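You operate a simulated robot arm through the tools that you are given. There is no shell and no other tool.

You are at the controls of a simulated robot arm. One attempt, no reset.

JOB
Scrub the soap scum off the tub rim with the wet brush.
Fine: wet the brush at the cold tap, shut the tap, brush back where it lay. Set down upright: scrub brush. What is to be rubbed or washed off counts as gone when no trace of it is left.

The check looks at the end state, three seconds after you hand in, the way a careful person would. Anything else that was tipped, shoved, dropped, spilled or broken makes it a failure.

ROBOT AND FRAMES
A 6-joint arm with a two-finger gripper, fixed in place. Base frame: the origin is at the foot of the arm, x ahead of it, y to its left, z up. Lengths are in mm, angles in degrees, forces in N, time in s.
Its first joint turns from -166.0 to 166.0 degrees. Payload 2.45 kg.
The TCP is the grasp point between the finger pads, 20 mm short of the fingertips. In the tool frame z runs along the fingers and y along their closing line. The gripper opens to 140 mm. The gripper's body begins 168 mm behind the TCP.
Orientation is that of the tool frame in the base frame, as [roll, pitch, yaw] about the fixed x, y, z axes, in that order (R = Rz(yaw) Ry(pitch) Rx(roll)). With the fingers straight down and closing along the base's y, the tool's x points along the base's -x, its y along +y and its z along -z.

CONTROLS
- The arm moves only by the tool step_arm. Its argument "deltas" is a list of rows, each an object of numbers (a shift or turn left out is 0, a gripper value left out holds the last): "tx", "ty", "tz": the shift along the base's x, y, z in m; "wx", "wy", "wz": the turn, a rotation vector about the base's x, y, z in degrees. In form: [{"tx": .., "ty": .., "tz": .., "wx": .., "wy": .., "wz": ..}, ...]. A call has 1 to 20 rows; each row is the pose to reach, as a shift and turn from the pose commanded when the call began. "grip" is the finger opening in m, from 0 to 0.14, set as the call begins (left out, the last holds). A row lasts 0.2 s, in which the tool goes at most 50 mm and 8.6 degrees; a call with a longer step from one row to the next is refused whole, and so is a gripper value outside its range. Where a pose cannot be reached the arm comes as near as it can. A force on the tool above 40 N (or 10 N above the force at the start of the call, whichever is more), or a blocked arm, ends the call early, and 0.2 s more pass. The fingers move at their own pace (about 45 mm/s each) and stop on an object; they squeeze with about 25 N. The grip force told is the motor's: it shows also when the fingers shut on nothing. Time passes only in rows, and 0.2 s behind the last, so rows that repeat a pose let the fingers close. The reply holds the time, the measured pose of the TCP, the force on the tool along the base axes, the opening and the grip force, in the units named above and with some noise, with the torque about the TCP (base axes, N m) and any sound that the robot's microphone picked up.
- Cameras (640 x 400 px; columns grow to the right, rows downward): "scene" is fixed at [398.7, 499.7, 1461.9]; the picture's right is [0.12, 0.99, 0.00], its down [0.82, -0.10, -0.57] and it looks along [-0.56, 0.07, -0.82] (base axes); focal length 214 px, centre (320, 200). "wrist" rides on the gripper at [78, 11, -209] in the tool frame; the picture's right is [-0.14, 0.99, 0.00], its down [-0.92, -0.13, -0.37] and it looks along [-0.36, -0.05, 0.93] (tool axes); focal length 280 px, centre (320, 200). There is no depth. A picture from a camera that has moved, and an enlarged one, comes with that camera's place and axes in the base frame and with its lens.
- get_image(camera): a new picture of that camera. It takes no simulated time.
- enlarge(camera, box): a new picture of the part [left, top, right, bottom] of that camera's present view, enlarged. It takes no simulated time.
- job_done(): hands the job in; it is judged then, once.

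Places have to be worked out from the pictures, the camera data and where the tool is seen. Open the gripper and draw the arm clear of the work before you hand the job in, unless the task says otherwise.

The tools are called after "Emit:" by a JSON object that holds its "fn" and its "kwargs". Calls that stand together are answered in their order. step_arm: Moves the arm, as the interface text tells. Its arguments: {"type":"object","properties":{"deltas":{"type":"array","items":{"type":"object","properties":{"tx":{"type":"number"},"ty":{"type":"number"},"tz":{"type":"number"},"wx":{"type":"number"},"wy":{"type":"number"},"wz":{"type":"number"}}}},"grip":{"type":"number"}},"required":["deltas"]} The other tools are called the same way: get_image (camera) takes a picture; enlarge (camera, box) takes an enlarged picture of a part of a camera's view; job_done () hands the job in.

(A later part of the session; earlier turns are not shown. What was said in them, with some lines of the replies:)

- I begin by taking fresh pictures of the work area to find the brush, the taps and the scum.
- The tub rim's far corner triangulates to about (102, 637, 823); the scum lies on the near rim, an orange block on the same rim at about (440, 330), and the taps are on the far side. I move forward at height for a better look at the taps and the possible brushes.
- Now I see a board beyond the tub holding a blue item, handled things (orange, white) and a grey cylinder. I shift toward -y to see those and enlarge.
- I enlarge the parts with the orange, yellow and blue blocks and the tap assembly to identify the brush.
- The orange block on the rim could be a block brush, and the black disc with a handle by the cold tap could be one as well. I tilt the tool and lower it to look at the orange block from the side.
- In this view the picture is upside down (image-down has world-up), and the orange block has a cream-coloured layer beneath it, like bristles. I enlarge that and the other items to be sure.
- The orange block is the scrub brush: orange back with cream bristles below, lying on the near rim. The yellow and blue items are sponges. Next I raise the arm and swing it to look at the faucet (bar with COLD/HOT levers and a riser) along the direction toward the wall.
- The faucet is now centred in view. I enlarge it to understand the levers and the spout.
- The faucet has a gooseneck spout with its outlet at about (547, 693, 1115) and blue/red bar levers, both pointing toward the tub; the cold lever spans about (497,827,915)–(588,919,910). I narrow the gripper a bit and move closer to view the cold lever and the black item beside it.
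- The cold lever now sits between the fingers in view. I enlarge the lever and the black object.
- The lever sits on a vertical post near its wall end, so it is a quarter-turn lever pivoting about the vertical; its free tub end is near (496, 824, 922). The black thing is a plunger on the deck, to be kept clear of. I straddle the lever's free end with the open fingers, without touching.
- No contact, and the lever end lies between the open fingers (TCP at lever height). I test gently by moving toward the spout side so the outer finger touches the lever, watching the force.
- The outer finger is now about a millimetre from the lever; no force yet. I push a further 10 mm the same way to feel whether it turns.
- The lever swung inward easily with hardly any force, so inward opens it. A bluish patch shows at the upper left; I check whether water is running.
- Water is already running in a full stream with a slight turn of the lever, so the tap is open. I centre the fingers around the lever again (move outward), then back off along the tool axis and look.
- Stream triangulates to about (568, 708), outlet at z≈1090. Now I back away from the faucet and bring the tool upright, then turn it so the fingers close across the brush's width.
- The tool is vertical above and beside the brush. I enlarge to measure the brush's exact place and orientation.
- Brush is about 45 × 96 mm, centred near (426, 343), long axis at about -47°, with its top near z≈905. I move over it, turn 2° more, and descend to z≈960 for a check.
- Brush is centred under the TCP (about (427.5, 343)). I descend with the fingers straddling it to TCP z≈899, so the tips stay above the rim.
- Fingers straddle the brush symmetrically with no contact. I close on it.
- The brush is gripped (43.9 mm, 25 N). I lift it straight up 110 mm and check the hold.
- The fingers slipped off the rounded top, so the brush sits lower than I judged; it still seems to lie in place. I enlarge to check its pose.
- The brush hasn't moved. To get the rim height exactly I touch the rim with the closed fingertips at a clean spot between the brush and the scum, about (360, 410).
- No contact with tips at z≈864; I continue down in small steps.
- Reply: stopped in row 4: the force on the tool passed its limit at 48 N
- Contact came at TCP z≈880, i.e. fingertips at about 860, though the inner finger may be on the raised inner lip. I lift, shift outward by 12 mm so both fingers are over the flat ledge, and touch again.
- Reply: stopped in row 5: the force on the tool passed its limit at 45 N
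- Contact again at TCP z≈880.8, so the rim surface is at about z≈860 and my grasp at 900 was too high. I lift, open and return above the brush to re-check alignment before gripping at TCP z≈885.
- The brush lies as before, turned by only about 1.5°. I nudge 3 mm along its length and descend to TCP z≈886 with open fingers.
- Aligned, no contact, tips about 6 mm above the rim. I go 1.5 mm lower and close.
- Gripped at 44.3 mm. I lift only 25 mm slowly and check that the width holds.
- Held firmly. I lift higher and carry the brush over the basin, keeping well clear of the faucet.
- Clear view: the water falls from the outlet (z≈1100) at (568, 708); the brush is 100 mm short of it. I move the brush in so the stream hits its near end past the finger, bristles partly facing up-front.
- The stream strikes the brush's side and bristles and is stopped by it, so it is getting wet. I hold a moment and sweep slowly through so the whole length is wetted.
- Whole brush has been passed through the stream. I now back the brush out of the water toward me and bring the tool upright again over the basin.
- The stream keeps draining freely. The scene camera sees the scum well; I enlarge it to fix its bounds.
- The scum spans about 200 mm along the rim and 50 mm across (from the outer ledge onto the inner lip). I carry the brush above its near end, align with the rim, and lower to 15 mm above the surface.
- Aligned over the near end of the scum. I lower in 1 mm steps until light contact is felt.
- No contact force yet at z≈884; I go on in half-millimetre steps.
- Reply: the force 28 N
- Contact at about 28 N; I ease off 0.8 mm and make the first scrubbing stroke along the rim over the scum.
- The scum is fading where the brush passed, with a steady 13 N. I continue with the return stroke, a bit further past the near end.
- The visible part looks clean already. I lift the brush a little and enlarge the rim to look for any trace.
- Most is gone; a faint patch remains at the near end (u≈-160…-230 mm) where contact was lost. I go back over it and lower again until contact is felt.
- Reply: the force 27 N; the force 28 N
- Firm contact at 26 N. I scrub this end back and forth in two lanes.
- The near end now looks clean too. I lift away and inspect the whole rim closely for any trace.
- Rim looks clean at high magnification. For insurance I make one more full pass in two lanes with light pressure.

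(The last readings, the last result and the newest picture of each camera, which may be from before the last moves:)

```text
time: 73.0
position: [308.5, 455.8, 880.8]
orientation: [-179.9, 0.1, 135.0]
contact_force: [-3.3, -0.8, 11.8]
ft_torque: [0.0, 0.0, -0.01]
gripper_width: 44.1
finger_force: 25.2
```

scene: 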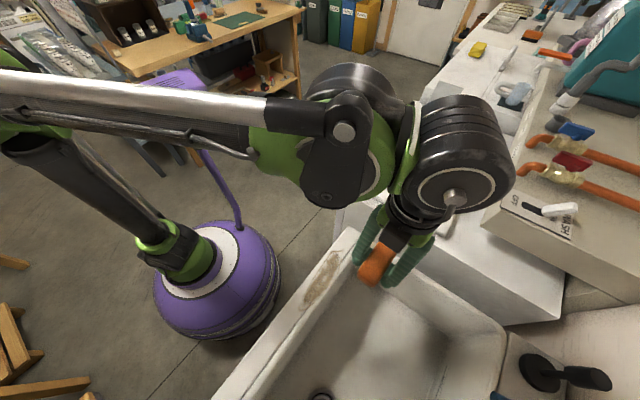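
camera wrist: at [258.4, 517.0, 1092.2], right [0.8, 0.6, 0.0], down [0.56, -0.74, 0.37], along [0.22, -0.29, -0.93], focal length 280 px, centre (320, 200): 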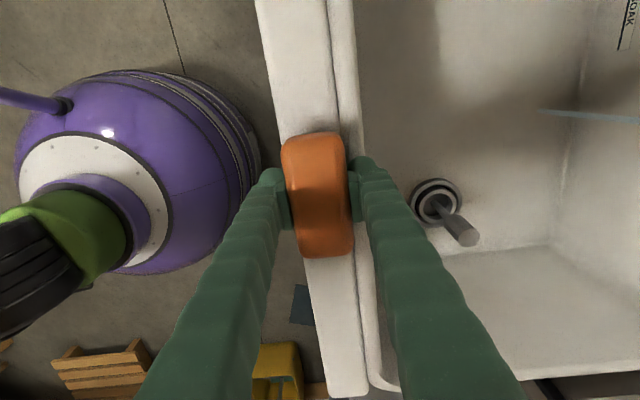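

About 12 N of contact. I stroke the full length out.

Emit:
{"fn": "step_arm", "kwargs": {"deltas": [{"tx": -0.007, "ty": 0.007}, {"tx": -0.014, "ty": 0.014}, {"tx": -0.021, "ty": 0.021}, {"tx": -0.028, "ty": 0.028}, {"tx": -0.035, "ty": 0.035}, {"tx": -0.042, "ty": 0.042}, {"tx": -0.049, "ty": 0.049}, {"tx": -0.056, "ty": 0.056}, {"tx": -0.063, "ty": 0.063}, {"tx": -0.07, "ty": 0.07}, {"tx": -0.077, "ty": 0.077}, {"tx": -0.084, "ty": 0.084}, {"tx": -0.091, "ty": 0.091}, {"tx": -0.098, "ty": 0.098}, {"tx": -0.105, "ty": 0.105}, {"tx": -0.112, "ty": 0.112}, {"tx": -0.119, "ty": 0.119}, {"tx": -0.126, "ty": 0.126}]}}

Emit:
{"fn": "step_arm", "kwargs": {"deltas": [{"tx": 0.004, "ty": 0.004}, {"tx": 0.008, "ty": 0.008}, {"tx": 0.015, "ty": 0.001}, {"tx": 0.022, "ty": -0.006}, {"tx": 0.029, "ty": -0.013}, {"tx": 0.036, "ty": -0.02}, {"tx": 0.043, "ty": -0.027}, {"tx": 0.05, "ty": -0.034}, {"tx": 0.057, "ty": -0.041}, {"tx": 0.064, "ty": -0.048}, {"tx": 0.071, "ty": -0.055}, {"tx": 0.078, "ty": -0.062}, {"tx": 0.085, "ty": -0.069}, {"tx": 0.092, "ty": -0.076}, {"tx": 0.099, "ty": -0.083}, {"tx": 0.106, "ty": -0.09}, {"tx": 0.113, "ty": -0.097}, {"tx": 0.12, "ty": -0.104}, {"tx": 0.127, "ty": -0.111}, {"tx": 0.134, "ty": -0.118}]}}

```text
time: 76.8
position: [182.5, 582.5, 881.3]
orientation: [-179.9, 0.0, 135.0]
contact_force: [2.3, -1.3, 6.2]
ft_torque: [-0.02, 0.02, 0.01]
gripper_width: 44.3
finger_force: 24.7
```

```text
time: 81.0
position: [318.2, 463.0, 881.0]
orientation: [-180.0, 0.0, 135.0]
contact_force: [-0.2, 0.4, -0.8]
ft_torque: [0.01, -0.01, -0.02]
gripper_width: 44.3
finger_force: 25.0
```

Now I lift slightly and check how the brush sits in the fingers compared with when I picked it up.

Emit:
{"fn": "step_arm", "kwargs": {"deltas": [{"tz": 0.01}, {"tz": 0.03}, {"tz": 0.05}, {"tz": 0.05}]}}

Emit:
{"fn": "enlarge", "kwargs": {"camera": "wrist", "box": [220, 120, 420, 260]}}

Emit:
{"fn": "enlarge", "kwargs": {"camera": "scene", "box": [310, 220, 390, 280]}}

```text
time: 82.0
position: [316.2, 464.7, 930.5]
orientation: [-180.0, 0.0, 135.0]
contact_force: [1.3, 0.5, -0.7]
ft_torque: [0.0, 0.02, -0.01]
gripper_width: 44.4
finger_force: 25.3
```

```text
2.86 times, centred on (320, 190) of wrist
camera zoom: at [268.0, 527.2, 1139.3], right [0.8, 0.6, 0.0], down [0.56, -0.74, 0.37], along [0.22, -0.29, -0.93], focal length 801 px, centre (320, 229)
```

zoom: 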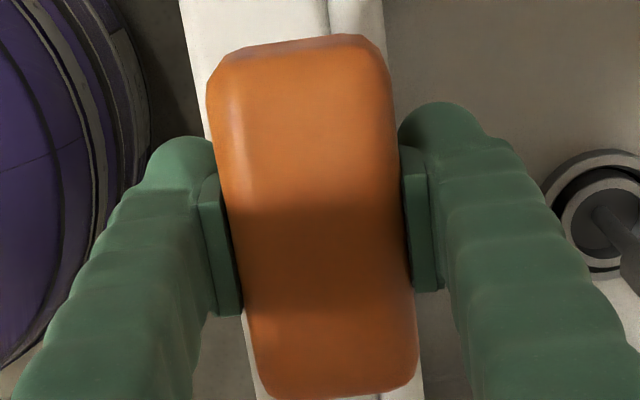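

```text
6.67 times, centred on (350, 250) of scene
camera zoom: at [398.7, 499.7, 1461.9], right [0.12, 0.99, 0.0], down [0.82, -0.1, -0.57], along [-0.56, 0.07, -0.82], focal length 1430 px, centre (120, -133)
```

zoom: 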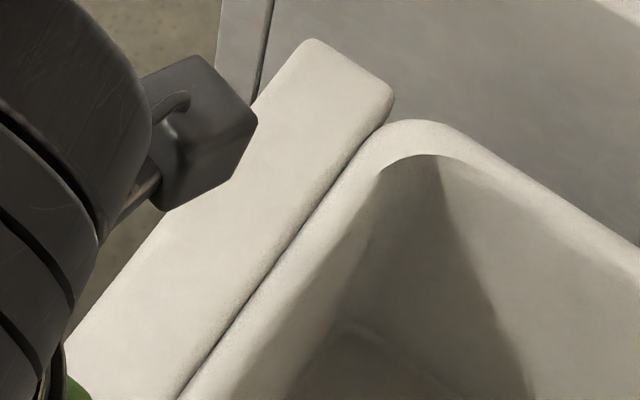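

The brush sits in the fingers just as when picked up. I carry it back to where it lay, turn back 2°, and lower to just above the rim.

Emit:
{"fn": "step_arm", "kwargs": {"deltas": [{"tz": 0.015, "wz": -0.5}, {"tx": 0.025, "ty": -0.027, "tz": 0.03, "wz": -1}, {"tx": 0.055, "ty": -0.06, "tz": 0.03, "wz": -1.5}, {"tx": 0.085, "ty": -0.092, "tz": 0.03, "wz": -2}, {"tx": 0.1126, "ty": -0.1218, "tz": 0.03, "wz": -2}, {"tx": 0.1126, "ty": -0.1218, "tz": 0.03, "wz": -2}, {"tx": 0.1126, "ty": -0.1218, "tz": 0.0, "wz": -2}, {"tx": 0.1126, "ty": -0.1218, "tz": -0.03, "wz": -2}, {"tx": 0.1126, "ty": -0.1218, "tz": -0.045, "wz": -2}, {"tx": 0.1126, "ty": -0.1218, "tz": -0.045, "wz": -2}]}}

Emit:
{"fn": "get_image", "kwargs": {"camera": "wrist"}}

Emit:
{"fn": "enlarge", "kwargs": {"camera": "scene", "box": [180, 320, 300, 400]}}

```text
time: 84.2
position: [431.0, 342.2, 886.5]
orientation: [-180.0, 0.0, 133.0]
contact_force: [0.0, 0.4, -0.9]
ft_torque: [0.01, 0.02, 0.0]
gripper_width: 44.1
finger_force: 25.4
```

```text
taken
camera wrist: at [384.9, 406.0, 1094.2], right [0.82, 0.58, 0.0], down [0.53, -0.76, 0.37], along [0.21, -0.3, -0.93], focal length 280 px, centre (320, 200)
```

wrist: 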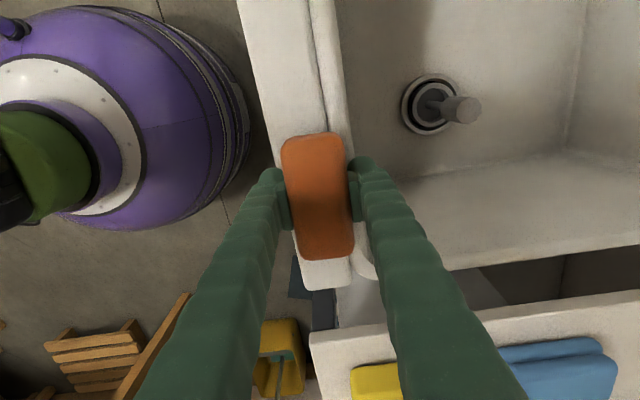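

```text
5.00 times, centred on (240, 360) of scene
camera zoom: at [398.7, 499.7, 1461.9], right [0.12, 0.99, 0.0], down [0.82, -0.1, -0.57], along [-0.56, 0.07, -0.82], focal length 1072 px, centre (720, -600)
```

zoom: 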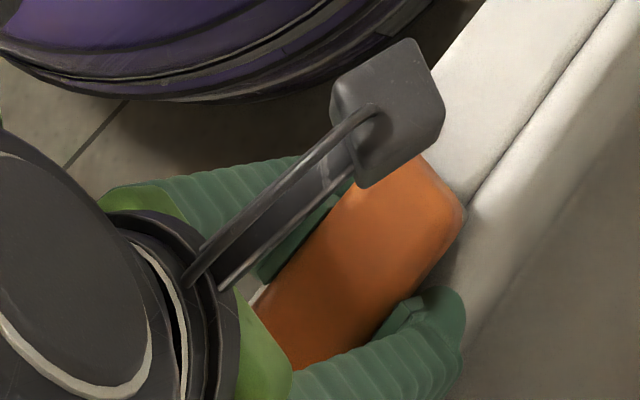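

In place above its original spot. I lower the last few millimetres until it just touches.

Emit:
{"fn": "step_arm", "kwargs": {"deltas": [{"tz": -0.001}, {"tz": -0.002}, {"tz": -0.003}, {"tz": -0.004}, {"tz": -0.0045}]}}

```text
time: 85.4
position: [430.5, 341.5, 881.6]
orientation: [179.9, 0.0, 133.0]
contact_force: [0.0, 0.2, -0.6]
ft_torque: [-0.01, 0.01, 0.02]
gripper_width: 44.0
finger_force: 24.9
```

Emit:
{"fn": "step_arm", "kwargs": {"deltas": [{"tz": -0.0005}, {"tz": -0.001}, {"tz": -0.0012}]}}

```text
time: 86.2
position: [430.8, 342.7, 881.1]
orientation: [180.0, 0.0, 133.0]
contact_force: [4.0, 1.5, 18.8]
ft_torque: [0.04, 0.01, 0.02]
gripper_width: 44.4
finger_force: 24.7
```

It rests on the rim (19 N). I ease up 0.8 mm to unload, then open the fingers gently.

Emit:
{"fn": "step_arm", "kwargs": {"deltas": [{"tz": 0.0004}, {"tz": 0.0008}, {"tz": 0.0008}]}}

Emit:
{"fn": "step_arm", "kwargs": {"deltas": [{"tz": 0}, {"tz": 0}, {"tz": 0}, {"tz": 0}, {"tz": 0}], "grip": 0.09}}

Emit:
{"fn": "enlarge", "kwargs": {"camera": "wrist", "box": [220, 120, 420, 260]}}

```text
time: 87.0
position: [429.3, 341.0, 882.0]
orientation: [179.9, -0.1, 133.0]
contact_force: [0.3, 0.1, -1.4]
ft_torque: [-0.02, -0.04, 0.0]
gripper_width: 44.2
finger_force: 24.8
```

```text
time: 88.2
position: [430.2, 342.8, 882.2]
orientation: [179.9, -0.1, 133.0]
contact_force: [-1.1, 0.2, 0.7]
ft_torque: [-0.01, 0.01, -0.03]
gripper_width: 90.1
finger_force: 0.0
```

```text
2.86 times, centred on (320, 190) of wrist
camera zoom: at [383.8, 406.3, 1089.6], right [0.82, 0.58, 0.0], down [0.53, -0.76, 0.37], along [0.21, -0.3, -0.93], focal length 801 px, centre (320, 229)
```

zoom: 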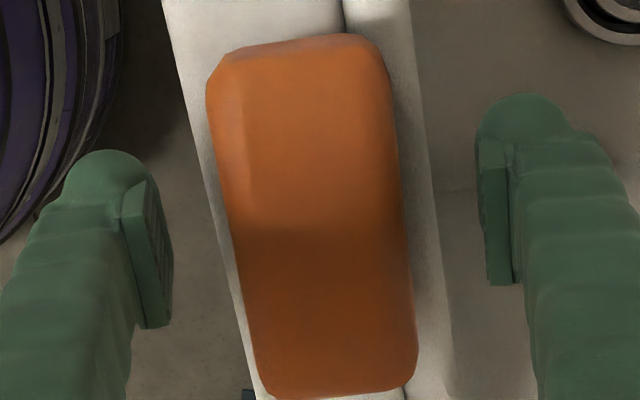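

Brush released upright on the rim. I rise straight up and compare its position with the first picture.

Emit:
{"fn": "step_arm", "kwargs": {"deltas": [{"tz": 0.01}, {"tz": 0.03}, {"tz": 0.06}, {"tz": 0.078}, {"tz": 0.078}]}}

Emit:
{"fn": "enlarge", "kwargs": {"camera": "wrist", "box": [220, 120, 420, 260]}}

Emit:
{"fn": "get_image", "kwargs": {"camera": "wrist"}}

```text
time: 89.4
position: [428.2, 342.1, 959.3]
orientation: [179.9, -0.1, 133.0]
contact_force: [-0.1, 0.5, 0.6]
ft_torque: [0.04, 0.02, -0.02]
gripper_width: 90.1
finger_force: 0.1
```

```text
2.86 times, centred on (320, 190) of wrist
camera zoom: at [382.7, 406.3, 1167.6], right [0.82, 0.58, 0.0], down [0.53, -0.76, 0.37], along [0.21, -0.3, -0.93], focal length 801 px, centre (320, 229)
```

zoom: 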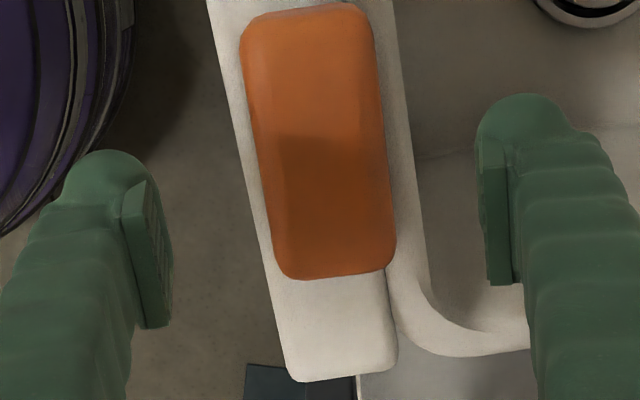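

```text
taken
camera wrist: at [382.7, 406.3, 1167.6], right [0.82, 0.58, 0.0], down [0.53, -0.76, 0.37], along [0.21, -0.3, -0.93], focal length 280 px, centre (320, 200)
```

wrist: 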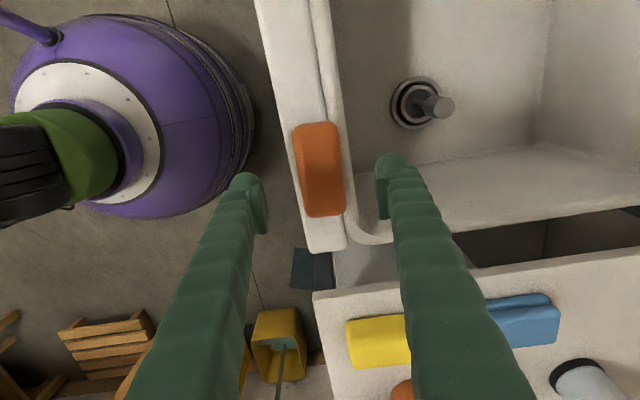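

The brush is back within a couple of millimetres of where it lay. Now I raise the arm, turn it back toward the faucet and narrow the fingers to shut the cold tap.

Emit:
{"fn": "step_arm", "kwargs": {"deltas": [{"tz": 0.03, "wz": 7.7}, {"tz": 0.06, "ty": 0.005, "wz": 15.4}, {"tz": 0.09, "ty": 0.015, "wz": 23}, {"tz": 0.12, "ty": 0.03, "wz": 30.7}, {"tz": 0.14, "ty": 0.045, "wz": 38.3}, {"tz": 0.155, "ty": 0.06, "wz": 46}, {"tz": 0.165, "ty": 0.08, "wz": 53.7}, {"tz": 0.175, "ty": 0.1, "wz": 61.4}, {"tx": 0.003, "tz": 0.18, "ty": 0.12, "wz": 69}, {"tx": 0.006, "tz": 0.185, "ty": 0.14, "wz": 76.7}, {"tx": 0.01, "tz": 0.188, "ty": 0.155, "wz": 84.4}, {"tx": 0.01, "tz": 0.188, "ty": 0.164, "wz": 92}, {"tx": 0.01, "tz": 0.188, "ty": 0.164, "wz": 92}], "grip": 0.07}}

Emit:
{"fn": "step_arm", "kwargs": {"deltas": [{"ty": 0.04, "tz": -0.005, "wx": 4.24, "wy": -4.24}, {"ty": 0.08, "tz": -0.01, "wx": 8.48, "wy": -8.48}, {"ty": 0.12, "tz": -0.015, "wx": 12.72, "wy": -12.72}, {"ty": 0.16, "tz": -0.02, "wx": 16.96, "wy": -16.96}, {"ty": 0.2, "tz": -0.025, "wx": 21.2, "wy": -21.2}, {"ty": 0.24, "tz": -0.025, "wx": 21.2, "wy": -21.2}, {"ty": 0.24, "tz": -0.025, "wx": 21.2, "wy": -21.2}]}}

Emit:
{"fn": "get_image", "kwargs": {"camera": "wrist"}}

Emit:
{"fn": "get_image", "kwargs": {"camera": "scene"}}

```text
time: 92.2
position: [440.1, 506.6, 1147.5]
orientation: [180.0, 0.0, -135.0]
contact_force: [-0.1, 0.0, -0.3]
ft_torque: [0.02, -0.01, 0.02]
gripper_width: 70.1
finger_force: 0.1
```

```text
time: 93.8
position: [441.1, 745.7, 1122.8]
orientation: [-180.0, 30.0, -135.0]
contact_force: [-0.2, 0.4, -0.5]
ft_torque: [0.01, 0.0, -0.04]
gripper_width: 69.7
finger_force: 0.1
```

```text
taken
camera wrist: at [311.0, 631.2, 1264.0], right [-0.62, 0.78, 0.07], down [0.52, 0.34, 0.78], along [0.59, 0.52, -0.62], focal length 280 px, centre (320, 200)
```

wrist: 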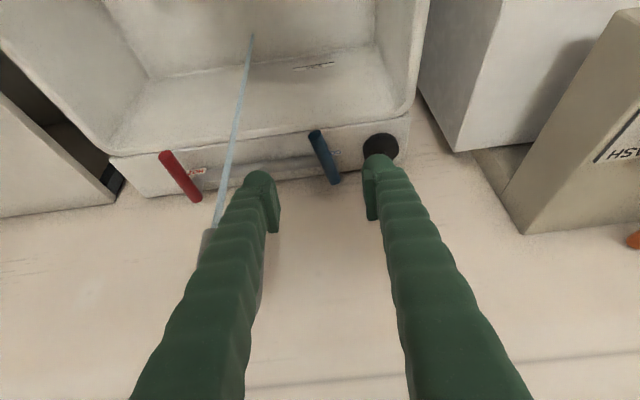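

```text
taken
```

scene: 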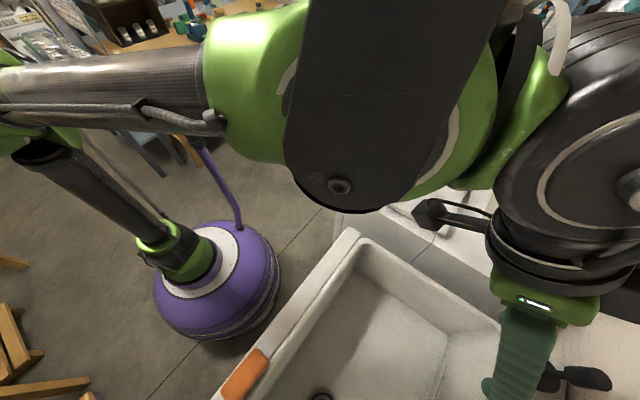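

Same pose as on my retreat. I retrace the path down so the fingers straddle the cold lever again without touching.

Emit:
{"fn": "step_arm", "kwargs": {"deltas": [{"tx": 0.015, "ty": 0.021, "tz": -0.035}, {"tx": 0.03, "ty": 0.036, "tz": -0.072}, {"tx": 0.045, "ty": 0.051, "tz": -0.108}, {"tx": 0.058, "ty": 0.064, "tz": -0.14}, {"tx": 0.07, "ty": 0.076, "tz": -0.17}, {"tx": 0.082, "ty": 0.088, "tz": -0.2}, {"tx": 0.082, "ty": 0.088, "tz": -0.2}]}}

Emit:
{"fn": "get_image", "kwargs": {"camera": "wrist"}}

Emit:
{"fn": "enlarge", "kwargs": {"camera": "wrist", "box": [220, 130, 440, 280]}}

```text
time: 95.4
position: [521.4, 832.6, 924.7]
orientation: [179.9, 30.0, -134.9]
contact_force: [-0.1, 0.2, -0.5]
ft_torque: [0.02, 0.0, -0.01]
gripper_width: 70.0
finger_force: 0.0
```

```text
taken
camera wrist: at [392.2, 717.9, 1064.5], right [-0.62, 0.78, 0.07], down [0.52, 0.34, 0.78], along [0.59, 0.52, -0.62], focal length 280 px, centre (320, 200)
```

wrist: 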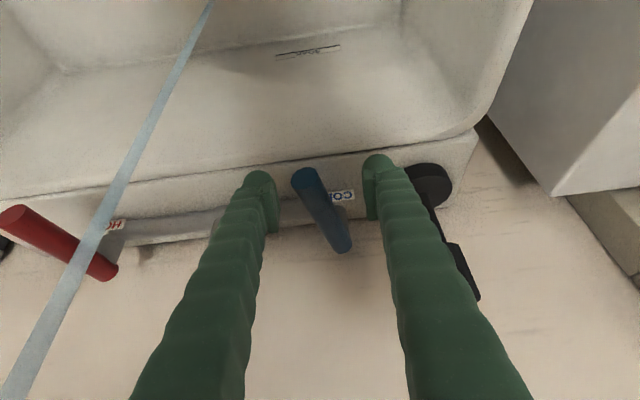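

```text
2.67 times, centred on (330, 205) of wrist
camera zoom: at [392.2, 717.9, 1064.5], right [-0.62, 0.78, 0.07], down [0.52, 0.34, 0.78], along [0.59, 0.52, -0.62], focal length 748 px, centre (293, 187)
```

zoom: 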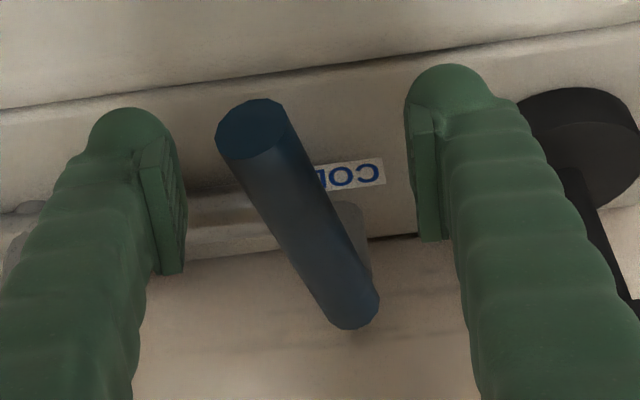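

The lever sits between the fingers, turned inward. I push outward in small steps with the inner finger.

Emit:
{"fn": "step_arm", "kwargs": {"deltas": [{"tx": -0.005, "ty": 0.005}, {"tx": -0.01, "ty": 0.01}, {"tx": -0.013, "ty": 0.013}, {"tx": -0.016, "ty": 0.016}, {"tx": -0.018, "ty": 0.018}, {"tx": -0.02, "ty": 0.02}, {"tx": -0.022, "ty": 0.022}, {"tx": -0.022, "ty": 0.022}]}}

Emit:
{"fn": "get_image", "kwargs": {"camera": "wrist"}}

Emit:
{"fn": "enlarge", "kwargs": {"camera": "wrist", "box": [220, 130, 440, 280]}}

```text
time: 97.2
position: [499.8, 855.9, 921.2]
orientation: [-180.0, 30.0, -135.1]
contact_force: [0.4, -0.3, 1.8]
ft_torque: [-0.01, 0.02, -0.02]
gripper_width: 70.0
finger_force: 0.3
```

```text
taken
camera wrist: at [370.3, 741.1, 1062.9], right [-0.62, 0.78, 0.07], down [0.52, 0.34, 0.78], along [0.59, 0.52, -0.62], focal length 280 px, centre (320, 200)
```

wrist: 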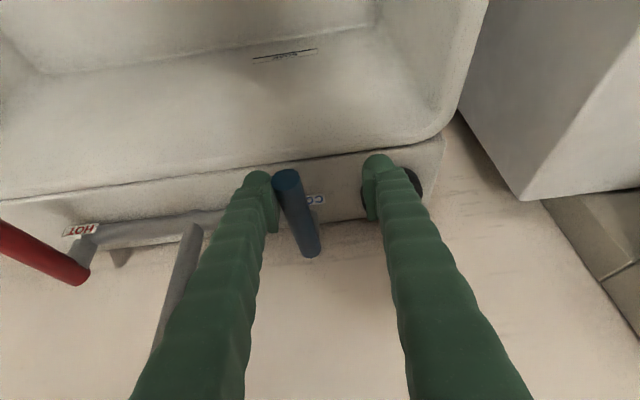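

```text
2.67 times, centred on (330, 205) of wrist
camera zoom: at [370.3, 741.1, 1062.9], right [-0.62, 0.78, 0.07], down [0.52, 0.34, 0.78], along [0.59, 0.52, -0.62], focal length 748 px, centre (293, 187)
```

zoom: 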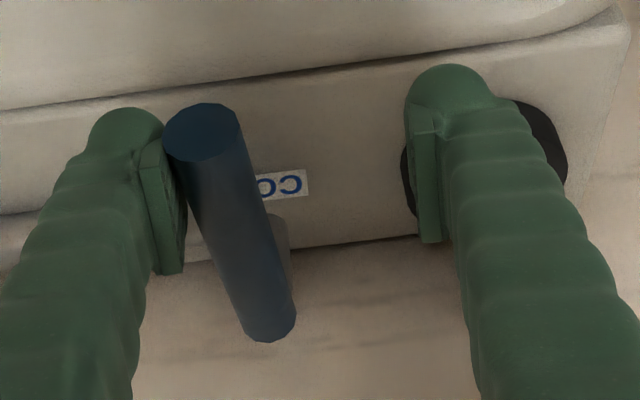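

The water has stopped and the lever is again parallel to its original direction. I press 2 mm more to feel whether it is at its stop.

Emit:
{"fn": "step_arm", "kwargs": {"deltas": [{"tx": -0.0005, "ty": 0.0005}, {"tx": -0.001, "ty": 0.001}, {"tx": -0.0015, "ty": 0.0015}]}}

Emit:
{"fn": "enlarge", "kwargs": {"camera": "wrist", "box": [220, 130, 440, 280]}}

```text
time: 98.0
position: [498.2, 857.8, 923.1]
orientation: [-180.0, 30.0, -135.0]
contact_force: [0.6, -1.4, 0.5]
ft_torque: [-0.03, -0.03, -0.01]
gripper_width: 70.8
finger_force: 0.0
```

```text
2.67 times, centred on (330, 205) of wrist
camera zoom: at [368.3, 742.8, 1063.4], right [-0.62, 0.78, 0.07], down [0.52, 0.34, 0.78], along [0.59, 0.52, -0.62], focal length 748 px, centre (293, 187)
```

zoom: 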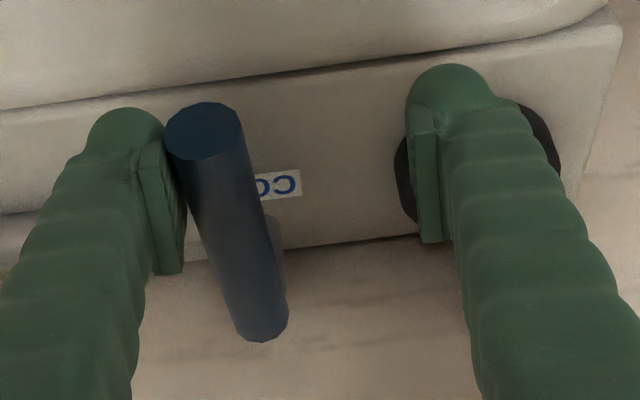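

The lever gave a little and resistance is about 1.5 N. I hold still to re-read, then press one more millimetre.

Emit:
{"fn": "step_arm", "kwargs": {"deltas": [{"tx": 0}, {"tx": 0}]}}

Emit:
{"fn": "step_arm", "kwargs": {"deltas": [{"tx": -0.0004, "ty": 0.0004}, {"tx": -0.0008, "ty": 0.0008}]}}

Emit:
{"fn": "enlarge", "kwargs": {"camera": "wrist", "box": [220, 130, 440, 280]}}

```text
time: 98.6
position: [497.2, 857.2, 922.3]
orientation: [180.0, 30.0, -135.0]
contact_force: [0.4, -0.5, 0.7]
ft_torque: [0.03, -0.06, -0.01]
gripper_width: 70.8
finger_force: 0.6
```

```text
time: 99.2
position: [497.8, 857.6, 921.6]
orientation: [-180.0, 30.0, -135.0]
contact_force: [0.0, -2.2, -0.9]
ft_torque: [0.01, 0.04, -0.03]
gripper_width: 71.6
finger_force: 1.7
```

```text
2.67 times, centred on (330, 205) of wrist
camera zoom: at [367.9, 743.6, 1063.5], right [-0.62, 0.78, 0.07], down [0.52, 0.34, 0.78], along [0.59, 0.52, -0.62], focal length 748 px, centre (293, 187)
```

zoom: 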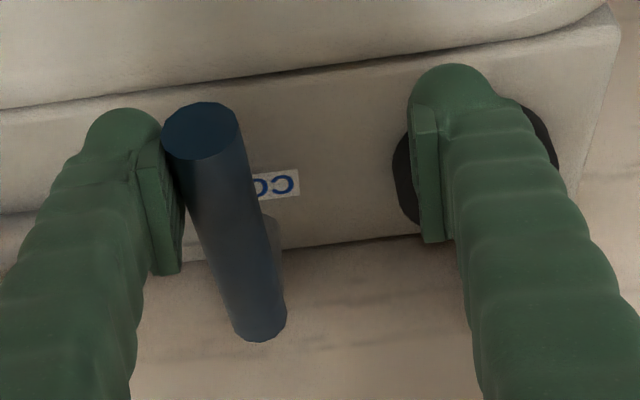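

The finger is now being pushed back by the lever (opening grew to 71.6 mm), so the lever is at its closed stop and no water runs. I centre the fingers and back away along the tool axis.

Emit:
{"fn": "step_arm", "kwargs": {"deltas": [{"tx": 0.008, "ty": -0.008}, {"tx": 0.016, "ty": -0.016}, {"tx": 0.004, "ty": -0.028, "tz": 0.03}, {"tx": -0.008, "ty": -0.04, "tz": 0.06}, {"tx": -0.021, "ty": -0.053, "tz": 0.092}, {"tx": -0.036, "ty": -0.068, "tz": 0.128}, {"tx": -0.05, "ty": -0.085, "tz": 0.165}, {"tx": -0.06, "ty": -0.11, "tz": 0.2}, {"tx": -0.06, "ty": -0.11, "tz": 0.2}]}}

Emit:
{"fn": "get_image", "kwargs": {"camera": "wrist"}}

Emit:
{"fn": "enlarge", "kwargs": {"camera": "wrist", "box": [140, 90, 440, 250]}}

```text
time: 101.2
position: [435.5, 748.8, 1121.7]
orientation: [180.0, 30.0, -135.0]
contact_force: [0.1, -0.2, 0.0]
ft_torque: [-0.01, -0.01, -0.02]
gripper_width: 69.9
finger_force: 0.0
```

```text
taken
camera wrist: at [305.7, 633.9, 1262.6], right [-0.62, 0.78, 0.07], down [0.52, 0.34, 0.78], along [0.59, 0.52, -0.62], focal length 280 px, centre (320, 200)
```

wrist: 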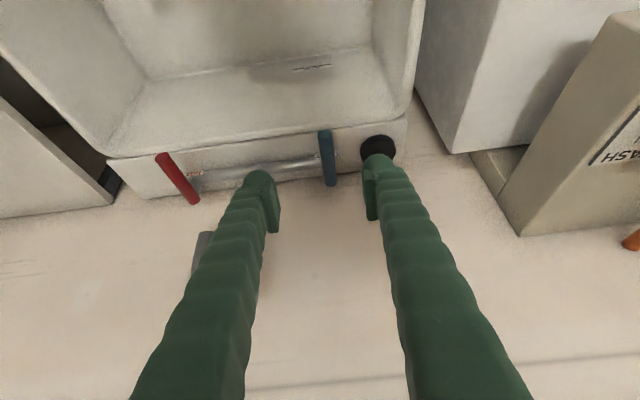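

```text
2.13 times, centred on (290, 170) of wrist
camera zoom: at [305.7, 633.9, 1262.6], right [-0.62, 0.78, 0.07], down [0.52, 0.34, 0.78], along [0.59, 0.52, -0.62], focal length 598 px, centre (384, 264)
```

zoom: 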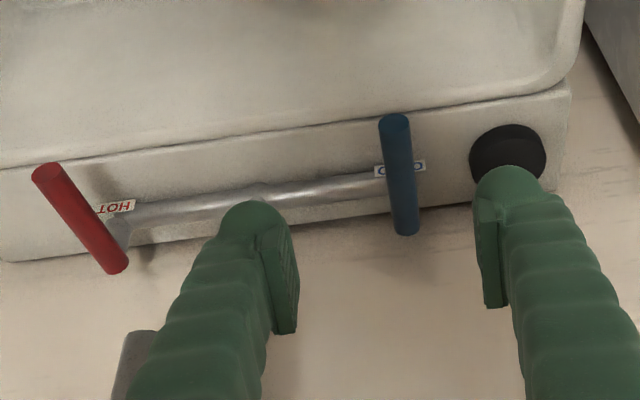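

The tap is shut and the plunger and everything else stand untouched. I untilt and draw the arm back toward its starting place, opening the gripper.

Emit:
{"fn": "step_arm", "kwargs": {"deltas": [{"tx": -0.01, "ty": -0.04, "tz": 0.01, "wx": -4.24, "wy": 4.24}, {"tx": -0.02, "ty": -0.08, "tz": 0.02, "wx": -8.48, "wy": 8.48}, {"tx": -0.03, "ty": -0.12, "tz": 0.03, "wx": -12.72, "wy": 12.72}, {"tx": -0.045, "ty": -0.155, "tz": 0.045, "wx": -16.96, "wy": 16.96}, {"tx": -0.07, "ty": -0.19, "tz": 0.06, "wx": -21.2, "wy": 21.2}, {"tx": -0.1, "ty": -0.19, "tz": 0.075, "wx": -21.2, "wy": 21.2}], "grip": 0.14}}

Emit:
{"fn": "step_arm", "kwargs": {"deltas": [{"tx": -0.03, "wz": -7.5}, {"tx": -0.06, "wz": -15}, {"tx": -0.09, "wz": -22.5}, {"tx": -0.12, "wz": -30}, {"tx": -0.15, "wz": -37.5}, {"tx": -0.18, "wz": -45}, {"tx": -0.19, "wz": -45}, {"tx": -0.19, "wz": -45}]}}

Emit:
{"fn": "get_image", "kwargs": {"camera": "scene"}}

Emit:
{"fn": "get_image", "kwargs": {"camera": "wrist"}}

Emit:
{"fn": "enlarge", "kwargs": {"camera": "scene", "box": [210, 220, 370, 400]}}

Emit:
{"fn": "enlarge", "kwargs": {"camera": "wrist", "box": [220, 90, 420, 310]}}

```text
time: 102.6
position: [336.1, 556.7, 1199.4]
orientation: [180.0, 0.0, -135.0]
contact_force: [-0.6, 0.3, -0.3]
ft_torque: [0.02, 0.02, -0.01]
gripper_width: 139.9
finger_force: 0.1
```

```text
time: 104.4
position: [147.1, 556.7, 1196.5]
orientation: [-180.0, 0.0, 180.0]
contact_force: [-0.2, 0.6, -0.5]
ft_torque: [0.02, -0.01, 0.04]
gripper_width: 140.0
finger_force: 0.0
```

```text
taken
```

scene: 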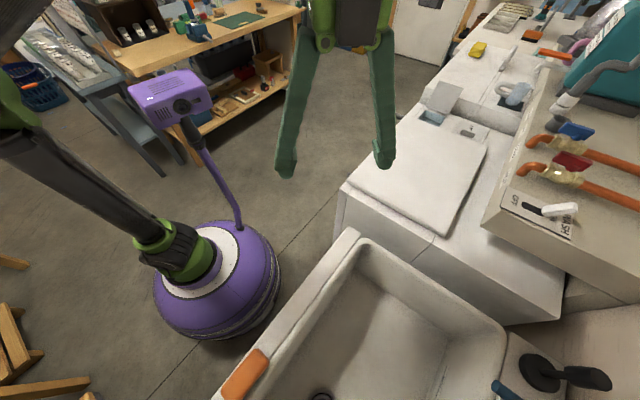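

```text
taken
camera wrist: at [68.4, 568.1, 1405.1], right [0.14, 0.99, 0.0], down [0.92, -0.13, 0.37], along [0.37, -0.05, -0.93], focal length 280 px, centre (320, 200)
```

wrist: 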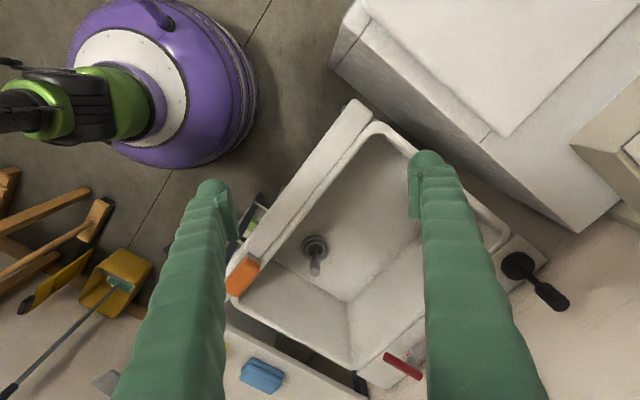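

```text
2.22 times, centred on (290, 310) of scene
camera zoom: at [398.7, 499.7, 1461.9], right [0.12, 0.99, 0.0], down [0.82, -0.1, -0.57], along [-0.56, 0.07, -0.82], focal length 477 px, centre (387, -44)
```

zoom: 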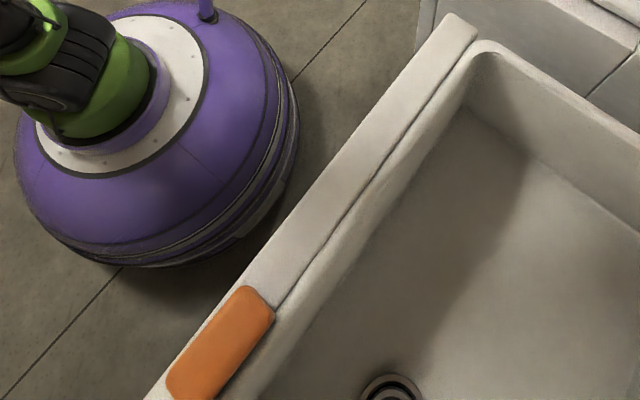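

```text
1.82 times, centred on (320, 200) of wrist
camera zoom: at [68.4, 568.1, 1405.1], right [0.14, 0.99, 0.0], down [0.92, -0.13, 0.37], along [0.37, -0.05, -0.93], focal length 510 px, centre (320, 200)
```

zoom: 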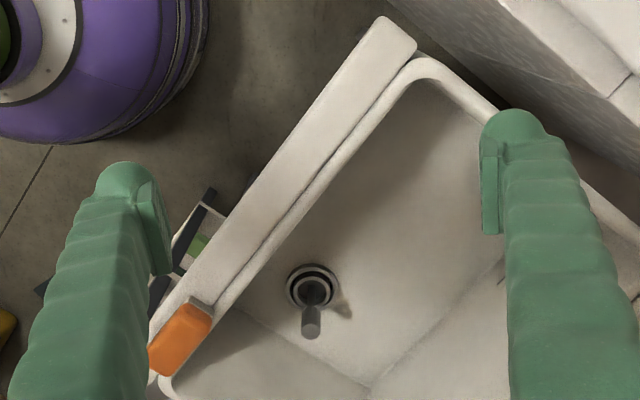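

The rim is clean, the brush lies where it did (bristles darkened by water), and the tap is shut. I see a small brownish mark near the drain and enlarge it, plus a last close check of the rim, brush and lever.

Emit:
{"fn": "enlarge", "kwargs": {"camera": "wrist", "box": [280, 220, 360, 290]}}

Emit:
{"fn": "enlarge", "kwargs": {"camera": "wrist", "box": [270, 95, 390, 225]}}

Emit:
{"fn": "enlarge", "kwargs": {"camera": "wrist", "box": [215, 240, 285, 310]}}

Emit:
{"fn": "enlarge", "kwargs": {"camera": "scene", "box": [290, 340, 400, 400]}}

```text
5.71 times, centred on (320, 255) of wrist
camera zoom: at [68.4, 568.1, 1405.1], right [0.14, 0.99, 0.0], down [0.92, -0.13, 0.37], along [0.37, -0.05, -0.93], focal length 1602 px, centre (320, -114)
```

zoom: 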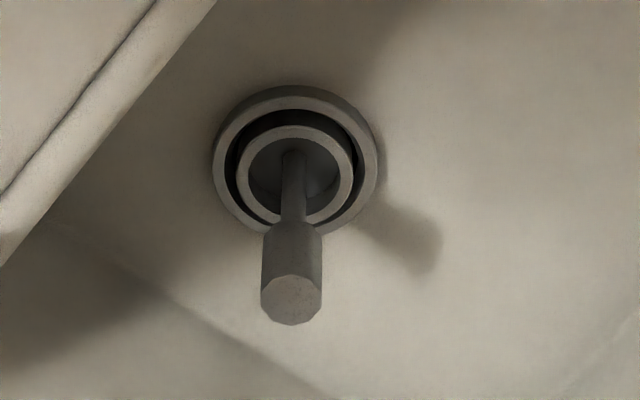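

```text
3.08 times, centred on (330, 160) of wrist
camera zoom: at [68.4, 568.1, 1405.1], right [0.14, 0.99, 0.0], down [0.92, -0.13, 0.37], along [0.37, -0.05, -0.93], focal length 863 px, centre (289, 323)
```

zoom: 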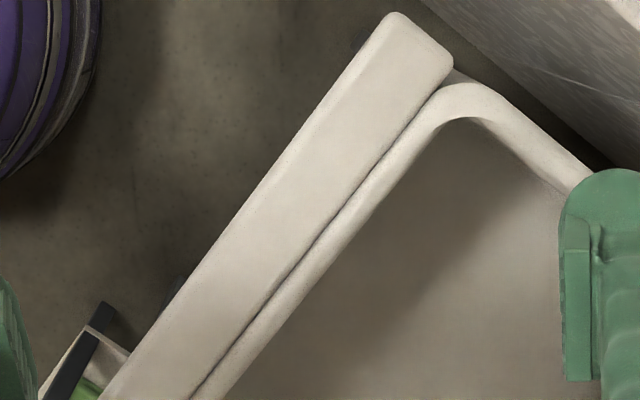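

```text
5.71 times, centred on (250, 275) of wrist
camera zoom: at [68.4, 568.1, 1405.1], right [0.14, 0.99, 0.0], down [0.92, -0.13, 0.37], along [0.37, -0.05, -0.93], focal length 1602 px, centre (720, -229)
```

zoom: 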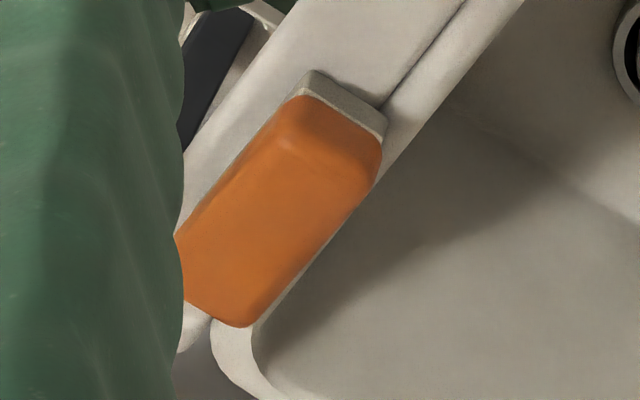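

```text
5.82 times, centred on (345, 370) of scene
camera zoom: at [398.7, 499.7, 1461.9], right [0.12, 0.99, 0.0], down [0.82, -0.1, -0.57], along [-0.56, 0.07, -0.82], focal length 1248 px, centre (174, -789)
```

zoom: 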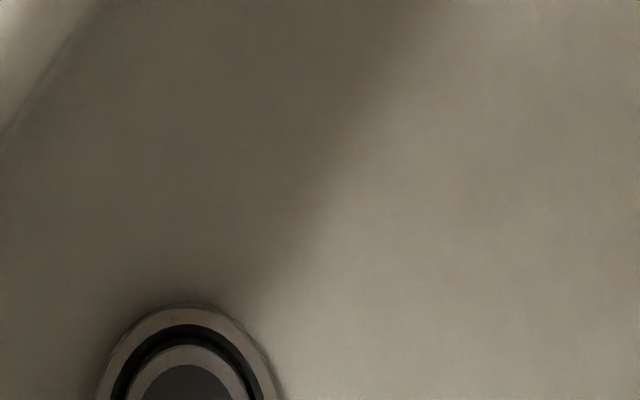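

The mark is only the drain knob's shadow. The scum is gone, the tap is shut at its stop, the brush stands bristles-down where it lay, and the arm is clear with the gripper open, so I hand in.

Emit:
{"fn": "job_done", "kwargs": {}}

```text
The job is handed in.
```

The soap scum is off the tub rim. No trace shows in the enlarged views along the whole stained length. The job is handed in, and I have not seen the check's result.

- **Brush:** I passed the orange scrub brush's full length through the cold stream. Its bristles look darker now, as if wet. It lies bristles-down on the rim, within a few millimetres of where it was.
- **Tap:** The cold lever is back at its closed stop, parallel to its original direction, and no water is running. The tap ran for about 85 seconds in all, with no standing water seen in the tub.
- **Slipped grasp:** My first grasp on the brush was too high and slipped off. It turned the brush by under 2°, which I corrected when putting it back.
- **Rim contact:** To find the rim's height I pressed the closed fingertips twice on a clean part of the rim, peaking at about 48 N. No mark shows there.
- **Everything else:** I saw nothing else moved. The plunger, hot tap and drain knob look as they did, and the arm is back near its start with the gripper open.
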